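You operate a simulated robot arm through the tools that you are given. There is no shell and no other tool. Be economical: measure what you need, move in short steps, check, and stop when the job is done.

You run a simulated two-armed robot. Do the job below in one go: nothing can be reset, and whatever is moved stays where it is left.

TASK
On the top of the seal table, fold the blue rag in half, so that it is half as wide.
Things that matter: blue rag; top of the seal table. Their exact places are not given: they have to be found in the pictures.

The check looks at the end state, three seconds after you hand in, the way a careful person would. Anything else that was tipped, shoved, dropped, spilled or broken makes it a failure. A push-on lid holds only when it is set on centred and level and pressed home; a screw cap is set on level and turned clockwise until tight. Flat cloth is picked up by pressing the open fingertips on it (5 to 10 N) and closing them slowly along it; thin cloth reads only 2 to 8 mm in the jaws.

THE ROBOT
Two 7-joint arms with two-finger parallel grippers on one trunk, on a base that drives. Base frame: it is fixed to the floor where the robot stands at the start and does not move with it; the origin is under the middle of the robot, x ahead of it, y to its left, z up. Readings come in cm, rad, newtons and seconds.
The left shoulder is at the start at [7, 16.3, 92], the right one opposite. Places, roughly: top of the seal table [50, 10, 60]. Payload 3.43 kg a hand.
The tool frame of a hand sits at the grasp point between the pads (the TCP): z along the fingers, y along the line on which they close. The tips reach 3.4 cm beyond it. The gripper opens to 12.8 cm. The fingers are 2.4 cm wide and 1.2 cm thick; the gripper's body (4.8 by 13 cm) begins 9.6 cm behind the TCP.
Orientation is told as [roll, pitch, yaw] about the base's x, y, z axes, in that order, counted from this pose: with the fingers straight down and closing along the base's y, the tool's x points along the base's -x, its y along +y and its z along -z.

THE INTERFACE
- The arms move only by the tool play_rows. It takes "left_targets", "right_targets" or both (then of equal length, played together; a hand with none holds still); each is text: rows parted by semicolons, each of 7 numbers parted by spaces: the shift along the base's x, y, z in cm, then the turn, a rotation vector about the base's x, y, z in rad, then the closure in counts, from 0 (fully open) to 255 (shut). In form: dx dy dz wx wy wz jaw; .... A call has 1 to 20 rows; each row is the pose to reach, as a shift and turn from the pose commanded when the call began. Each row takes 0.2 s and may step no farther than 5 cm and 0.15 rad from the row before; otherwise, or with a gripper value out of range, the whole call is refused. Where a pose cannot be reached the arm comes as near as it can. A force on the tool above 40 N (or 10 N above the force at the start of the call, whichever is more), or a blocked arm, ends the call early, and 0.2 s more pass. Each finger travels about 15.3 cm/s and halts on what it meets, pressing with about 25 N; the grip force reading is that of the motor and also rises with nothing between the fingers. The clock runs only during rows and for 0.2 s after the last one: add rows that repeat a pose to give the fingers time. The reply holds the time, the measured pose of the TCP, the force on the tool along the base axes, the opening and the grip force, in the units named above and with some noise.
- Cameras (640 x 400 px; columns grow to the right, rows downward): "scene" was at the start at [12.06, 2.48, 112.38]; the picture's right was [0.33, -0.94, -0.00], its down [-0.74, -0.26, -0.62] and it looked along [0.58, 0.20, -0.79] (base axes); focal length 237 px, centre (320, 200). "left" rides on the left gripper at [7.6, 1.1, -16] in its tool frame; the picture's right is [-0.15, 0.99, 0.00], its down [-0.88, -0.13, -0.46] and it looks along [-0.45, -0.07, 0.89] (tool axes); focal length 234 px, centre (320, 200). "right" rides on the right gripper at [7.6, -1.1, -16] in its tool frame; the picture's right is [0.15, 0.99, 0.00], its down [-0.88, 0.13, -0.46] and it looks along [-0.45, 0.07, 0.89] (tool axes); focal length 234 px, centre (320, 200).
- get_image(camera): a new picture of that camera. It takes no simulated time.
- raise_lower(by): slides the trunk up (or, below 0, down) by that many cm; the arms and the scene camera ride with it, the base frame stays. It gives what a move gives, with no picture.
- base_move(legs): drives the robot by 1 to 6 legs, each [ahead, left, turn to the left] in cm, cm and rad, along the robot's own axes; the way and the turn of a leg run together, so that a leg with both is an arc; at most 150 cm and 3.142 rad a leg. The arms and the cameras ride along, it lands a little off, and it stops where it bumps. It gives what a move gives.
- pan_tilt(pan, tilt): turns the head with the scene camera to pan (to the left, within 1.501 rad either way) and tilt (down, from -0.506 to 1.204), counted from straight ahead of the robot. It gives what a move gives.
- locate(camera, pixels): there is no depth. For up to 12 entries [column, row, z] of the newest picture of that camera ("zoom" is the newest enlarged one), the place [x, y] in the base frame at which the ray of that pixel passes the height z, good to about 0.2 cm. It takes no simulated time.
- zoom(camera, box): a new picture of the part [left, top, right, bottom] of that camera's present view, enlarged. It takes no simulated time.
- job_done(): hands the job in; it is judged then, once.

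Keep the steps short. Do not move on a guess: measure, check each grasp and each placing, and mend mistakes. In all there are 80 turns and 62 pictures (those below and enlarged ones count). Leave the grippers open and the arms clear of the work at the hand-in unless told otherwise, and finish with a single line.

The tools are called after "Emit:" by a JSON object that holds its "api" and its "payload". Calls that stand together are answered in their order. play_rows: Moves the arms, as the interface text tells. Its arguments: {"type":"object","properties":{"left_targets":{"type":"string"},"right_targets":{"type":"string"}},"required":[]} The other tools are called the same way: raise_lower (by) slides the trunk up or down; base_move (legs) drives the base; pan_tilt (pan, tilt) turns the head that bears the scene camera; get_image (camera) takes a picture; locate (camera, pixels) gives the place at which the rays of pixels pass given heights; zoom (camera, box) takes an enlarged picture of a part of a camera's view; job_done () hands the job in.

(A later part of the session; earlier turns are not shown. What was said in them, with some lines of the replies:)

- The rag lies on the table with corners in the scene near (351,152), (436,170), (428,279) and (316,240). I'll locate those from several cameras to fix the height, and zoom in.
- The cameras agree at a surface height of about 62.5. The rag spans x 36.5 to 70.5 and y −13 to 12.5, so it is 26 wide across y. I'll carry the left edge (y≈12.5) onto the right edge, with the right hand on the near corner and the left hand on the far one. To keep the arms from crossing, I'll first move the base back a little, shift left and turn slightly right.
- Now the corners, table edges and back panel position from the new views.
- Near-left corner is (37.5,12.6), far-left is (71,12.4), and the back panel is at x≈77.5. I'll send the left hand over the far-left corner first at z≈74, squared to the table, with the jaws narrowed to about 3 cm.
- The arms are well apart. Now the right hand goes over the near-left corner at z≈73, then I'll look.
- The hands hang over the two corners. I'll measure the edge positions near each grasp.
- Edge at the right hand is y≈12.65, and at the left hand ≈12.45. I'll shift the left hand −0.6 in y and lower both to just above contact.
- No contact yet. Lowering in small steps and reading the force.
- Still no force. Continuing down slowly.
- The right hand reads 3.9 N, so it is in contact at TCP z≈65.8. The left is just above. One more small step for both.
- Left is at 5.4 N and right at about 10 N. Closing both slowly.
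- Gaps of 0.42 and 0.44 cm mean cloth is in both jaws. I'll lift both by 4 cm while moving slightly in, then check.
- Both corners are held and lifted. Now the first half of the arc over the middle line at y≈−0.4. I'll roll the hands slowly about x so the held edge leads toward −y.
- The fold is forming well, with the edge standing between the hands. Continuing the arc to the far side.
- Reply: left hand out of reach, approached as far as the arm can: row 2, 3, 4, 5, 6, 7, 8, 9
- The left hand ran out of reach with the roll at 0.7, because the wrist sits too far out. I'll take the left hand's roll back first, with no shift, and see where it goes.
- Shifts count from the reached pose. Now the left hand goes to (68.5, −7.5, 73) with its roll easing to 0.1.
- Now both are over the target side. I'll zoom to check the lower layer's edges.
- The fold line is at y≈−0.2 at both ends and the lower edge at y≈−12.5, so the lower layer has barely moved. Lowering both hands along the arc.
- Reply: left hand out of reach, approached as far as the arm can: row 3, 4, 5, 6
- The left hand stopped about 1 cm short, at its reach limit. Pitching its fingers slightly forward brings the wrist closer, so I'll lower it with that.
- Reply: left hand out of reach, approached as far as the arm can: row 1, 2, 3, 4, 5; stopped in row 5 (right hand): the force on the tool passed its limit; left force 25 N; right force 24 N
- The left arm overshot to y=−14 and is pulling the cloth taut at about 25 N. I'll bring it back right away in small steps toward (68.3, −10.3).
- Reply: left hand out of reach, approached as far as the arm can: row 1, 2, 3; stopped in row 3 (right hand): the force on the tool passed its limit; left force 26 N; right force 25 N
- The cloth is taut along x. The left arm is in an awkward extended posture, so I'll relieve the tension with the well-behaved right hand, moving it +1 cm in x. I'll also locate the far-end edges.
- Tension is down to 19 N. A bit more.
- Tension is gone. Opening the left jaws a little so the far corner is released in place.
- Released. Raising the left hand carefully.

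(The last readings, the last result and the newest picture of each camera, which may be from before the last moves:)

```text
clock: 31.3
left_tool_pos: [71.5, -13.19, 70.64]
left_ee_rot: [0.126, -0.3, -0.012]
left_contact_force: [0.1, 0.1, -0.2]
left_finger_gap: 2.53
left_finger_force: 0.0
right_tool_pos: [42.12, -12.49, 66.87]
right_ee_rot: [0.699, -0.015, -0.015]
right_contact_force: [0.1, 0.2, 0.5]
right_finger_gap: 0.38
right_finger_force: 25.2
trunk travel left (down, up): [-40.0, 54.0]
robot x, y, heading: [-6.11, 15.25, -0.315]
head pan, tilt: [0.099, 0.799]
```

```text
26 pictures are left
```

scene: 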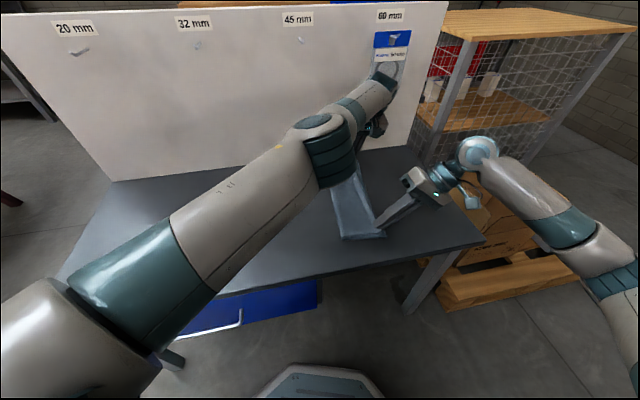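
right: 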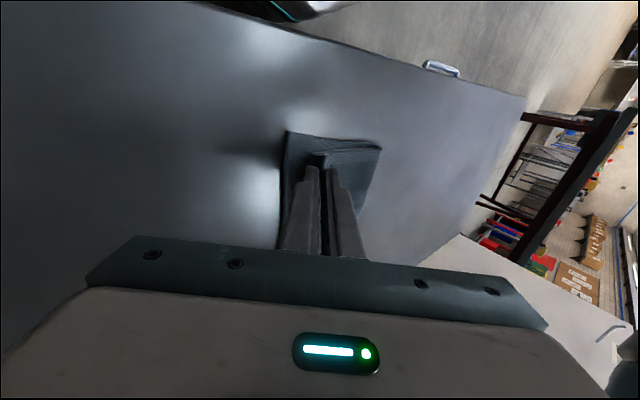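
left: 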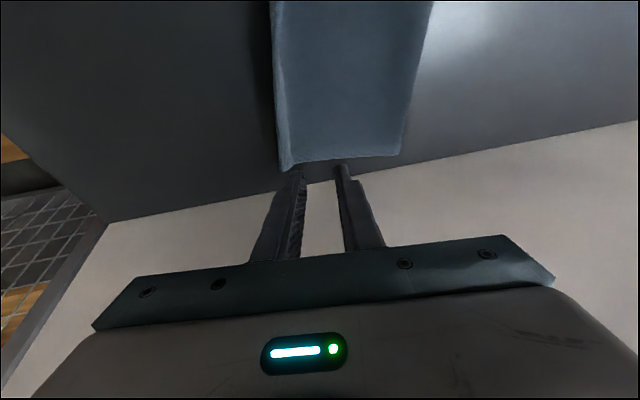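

The far edge relaxed flat and lines up with the lower layer. Now release the near corner: open the right jaws while rising slightly, then back off along the fingers.

Emit:
{"api": "play_rows", "payload": {"right_targets": "0 0 0.2 0 0 0 245; 0 0 0.4 0 0 0 235; 0 0 0.5 0 0 0 225; 0 0 0.5 0 0 0 225; 0 -0.5 1.1 0 0 0 222; 0 -1 1.7 0 0 0 222; 0 -1.8 2.7 0 0 0 222; 0 -2.8 3.9 0 0 0 222; 0 -4.1 5.4 0 0 0 222; 0 -4.1 5.4 0 0 0 222"}}

Emit:
{"api": "play_rows", "payload": {"left_targets": "-0.5 0.5 1.5 0 0.05 0 205; -2 2 3 -0.03 0.15 0 205; -4 4 4.5 -0.06 0.25 0 205; -6 8 6 -0.1 0.3 0 205; -8 12 7 -0.1 0.3 0 205; -10 16 8 -0.1 0.3 0 205; -10 20.5 8 -0.1 0.3 0 205; -10 25 8 -0.1 0.3 0 205; -10 29 8 -0.1 0.3 0 205; -10 29 8 -0.1 0.3 0 205"}}

Emit:
{"api": "get_image", "payload": {"camera": "scene"}}

Emit:
{"api": "get_image", "payload": {"camera": "right"}}

```text
clock: 33.5
left_tool_pos: [71.41, -13.24, 70.78]
left_ee_rot: [0.124, -0.299, -0.012]
left_contact_force: [1.1, -0.6, -0.1]
left_finger_gap: 2.49
left_finger_force: 0.0
right_tool_pos: [42.1, -16.55, 71.97]
right_ee_rot: [0.7, -0.014, -0.016]
right_contact_force: [-0.1, 0.4, -0.8]
right_finger_gap: 1.66
right_finger_force: 0.1
trunk travel left (down, up): [-40.0, 54.0]
robot x, y, heading: [-6.1, 14.93, -0.312]
head pan, tilt: [0.099, 0.799]
```

```text
clock: 35.7
left_tool_pos: [61.03, 15.79, 78.3]
left_ee_rot: [0.024, 0.001, 0.002]
left_contact_force: [0.2, 0.1, -0.3]
left_finger_gap: 2.52
left_finger_force: 0.0
right_tool_pos: [42.15, -16.57, 72.03]
right_ee_rot: [0.699, -0.014, -0.014]
right_contact_force: [-0.6, 0.3, -0.7]
right_finger_gap: 1.66
right_finger_force: 0.0
trunk travel left (down, up): [-40.0, 54.0]
robot x, y, heading: [-5.87, 15.24, -0.311]
head pan, tilt: [0.099, 0.799]
```

```text
25 pictures are left
```

scene: 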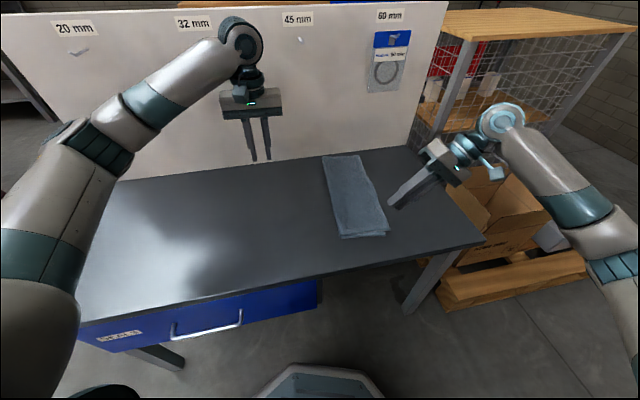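

```text
24 pictures are left
```

right: 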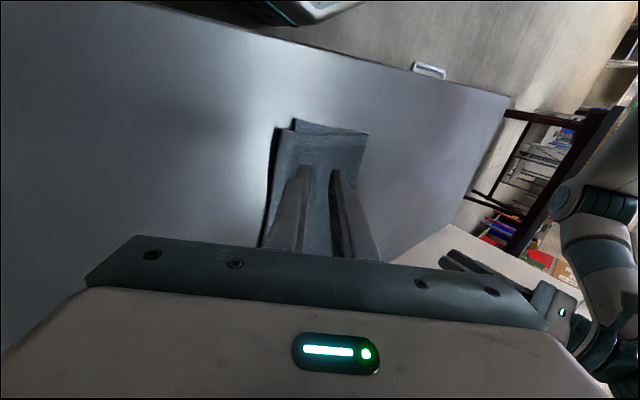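

Both hands are clear. I'll move the right hand up and away to its side, level it, and open both. Then a close look.

Emit:
{"api": "play_rows", "payload": {"right_targets": "0 -2 3 -0.14 0 0 180; 0 -4 6 -0.28 0 0 120; 0 -6 8 -0.42 0 0 60; 0 -8 10 -0.56 0 0 0; 0 -9 10 -0.7 0 0 0; 0 -9 10 -0.7 0 0 0", "left_targets": "0 0 0 0 0 0 180; 0 1 0 0 0 0 120; 0 2 0 0 0 0 60; 0 3 0 0 0 0 0; 0 4 0 0 0 0 0; 0 4 0 0 0 0 0"}}

Emit:
{"api": "zoom", "payload": {"camera": "scene", "box": [300, 140, 400, 245]}}

Emit:
{"api": "get_image", "payload": {"camera": "right"}}

```text
clock: 37.1
left_tool_pos: [61.31, 19.91, 78.61]
left_ee_rot: [0.023, -0.001, 0.001]
left_contact_force: [0.5, -0.1, 1.0]
left_finger_gap: 12.8
left_finger_force: 0.0
right_tool_pos: [42.25, -25.66, 81.89]
right_ee_rot: [-0.005, -0.019, -0.002]
right_contact_force: [-0.7, -0.1, 0.1]
right_finger_gap: 12.8
right_finger_force: 0.1
trunk travel left (down, up): [-40.0, 54.0]
robot x, y, heading: [-5.83, 15.11, -0.316]
head pan, tilt: [0.099, 0.799]
```

```text
3.81 times, centred on (350, 192) of scene
```

zoom: 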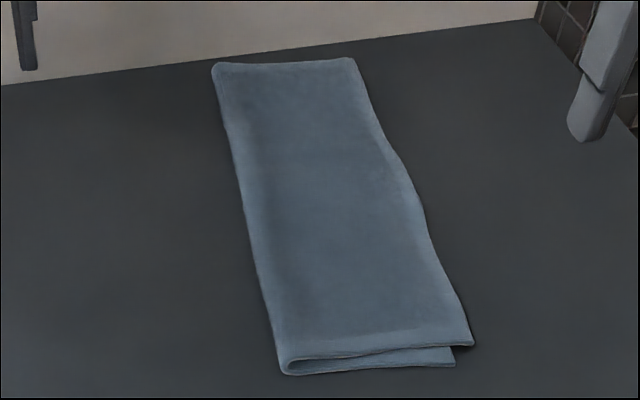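

```text
22 pictures are left
```

right: 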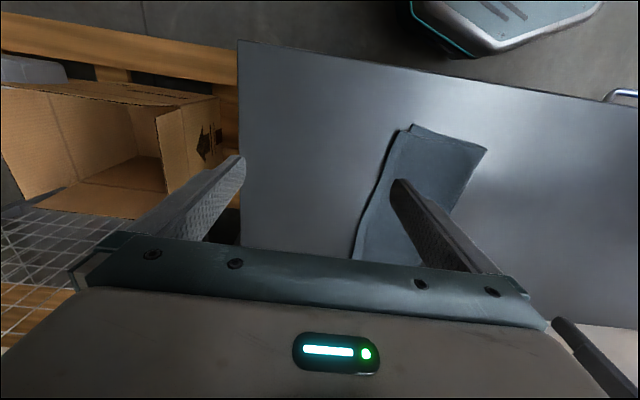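

It is folded flat. I'll measure the layer mismatch at the near corner and the overall width.

Emit:
{"api": "locate", "payload": {"camera": "zoom", "pixels": [[472, 345, 63], [455, 365, 62.7], [284, 373, 63], [213, 64, 63], [354, 58, 63], [240, 190, 63], [420, 200, 63]]}}

Emit:
{"api": "locate", "payload": {"camera": "right", "pixels": [[400, 131, 63.2], [411, 124, 62.7], [487, 149, 63], [352, 255, 63], [470, 210, 63]]}}

Emit:
{"api": "zoom", "payload": {"camera": "right", "box": [330, 100, 510, 280]}}

```text
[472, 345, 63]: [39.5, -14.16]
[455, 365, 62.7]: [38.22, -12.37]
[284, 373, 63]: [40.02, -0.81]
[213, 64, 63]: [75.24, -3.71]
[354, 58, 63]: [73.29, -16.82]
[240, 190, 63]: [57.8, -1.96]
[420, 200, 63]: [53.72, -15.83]
```

```text
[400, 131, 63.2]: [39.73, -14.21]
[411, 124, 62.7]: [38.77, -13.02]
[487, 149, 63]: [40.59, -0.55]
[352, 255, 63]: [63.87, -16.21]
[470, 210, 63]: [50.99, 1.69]
```

```text
2.22 times, centred on (420, 190) of right
```

zoom: 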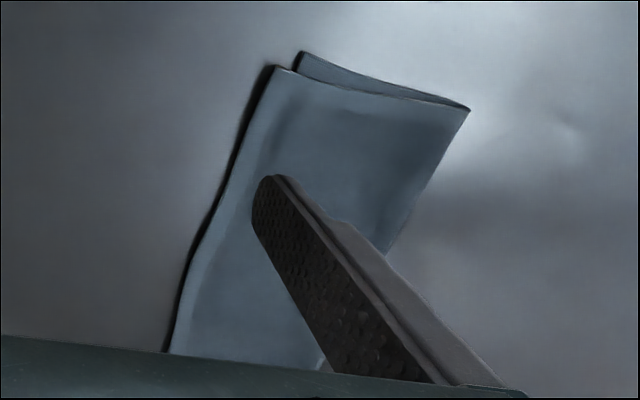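

The folded rag is about 13.5 cm wide against 26 before, with layers matching to within roughly 1.5 cm. It lies flat on the table, nothing else has been touched, and the hands are open and clear. Handing in.

Emit:
{"api": "job_done", "payload": {}}

```text
The job is handed in.
```

The blue rag is folded in half on the top of the seal table, about 13.5 cm wide instead of 26, with its edges within about 1.5 cm of each other and its far end shifted about 4 cm to the right.
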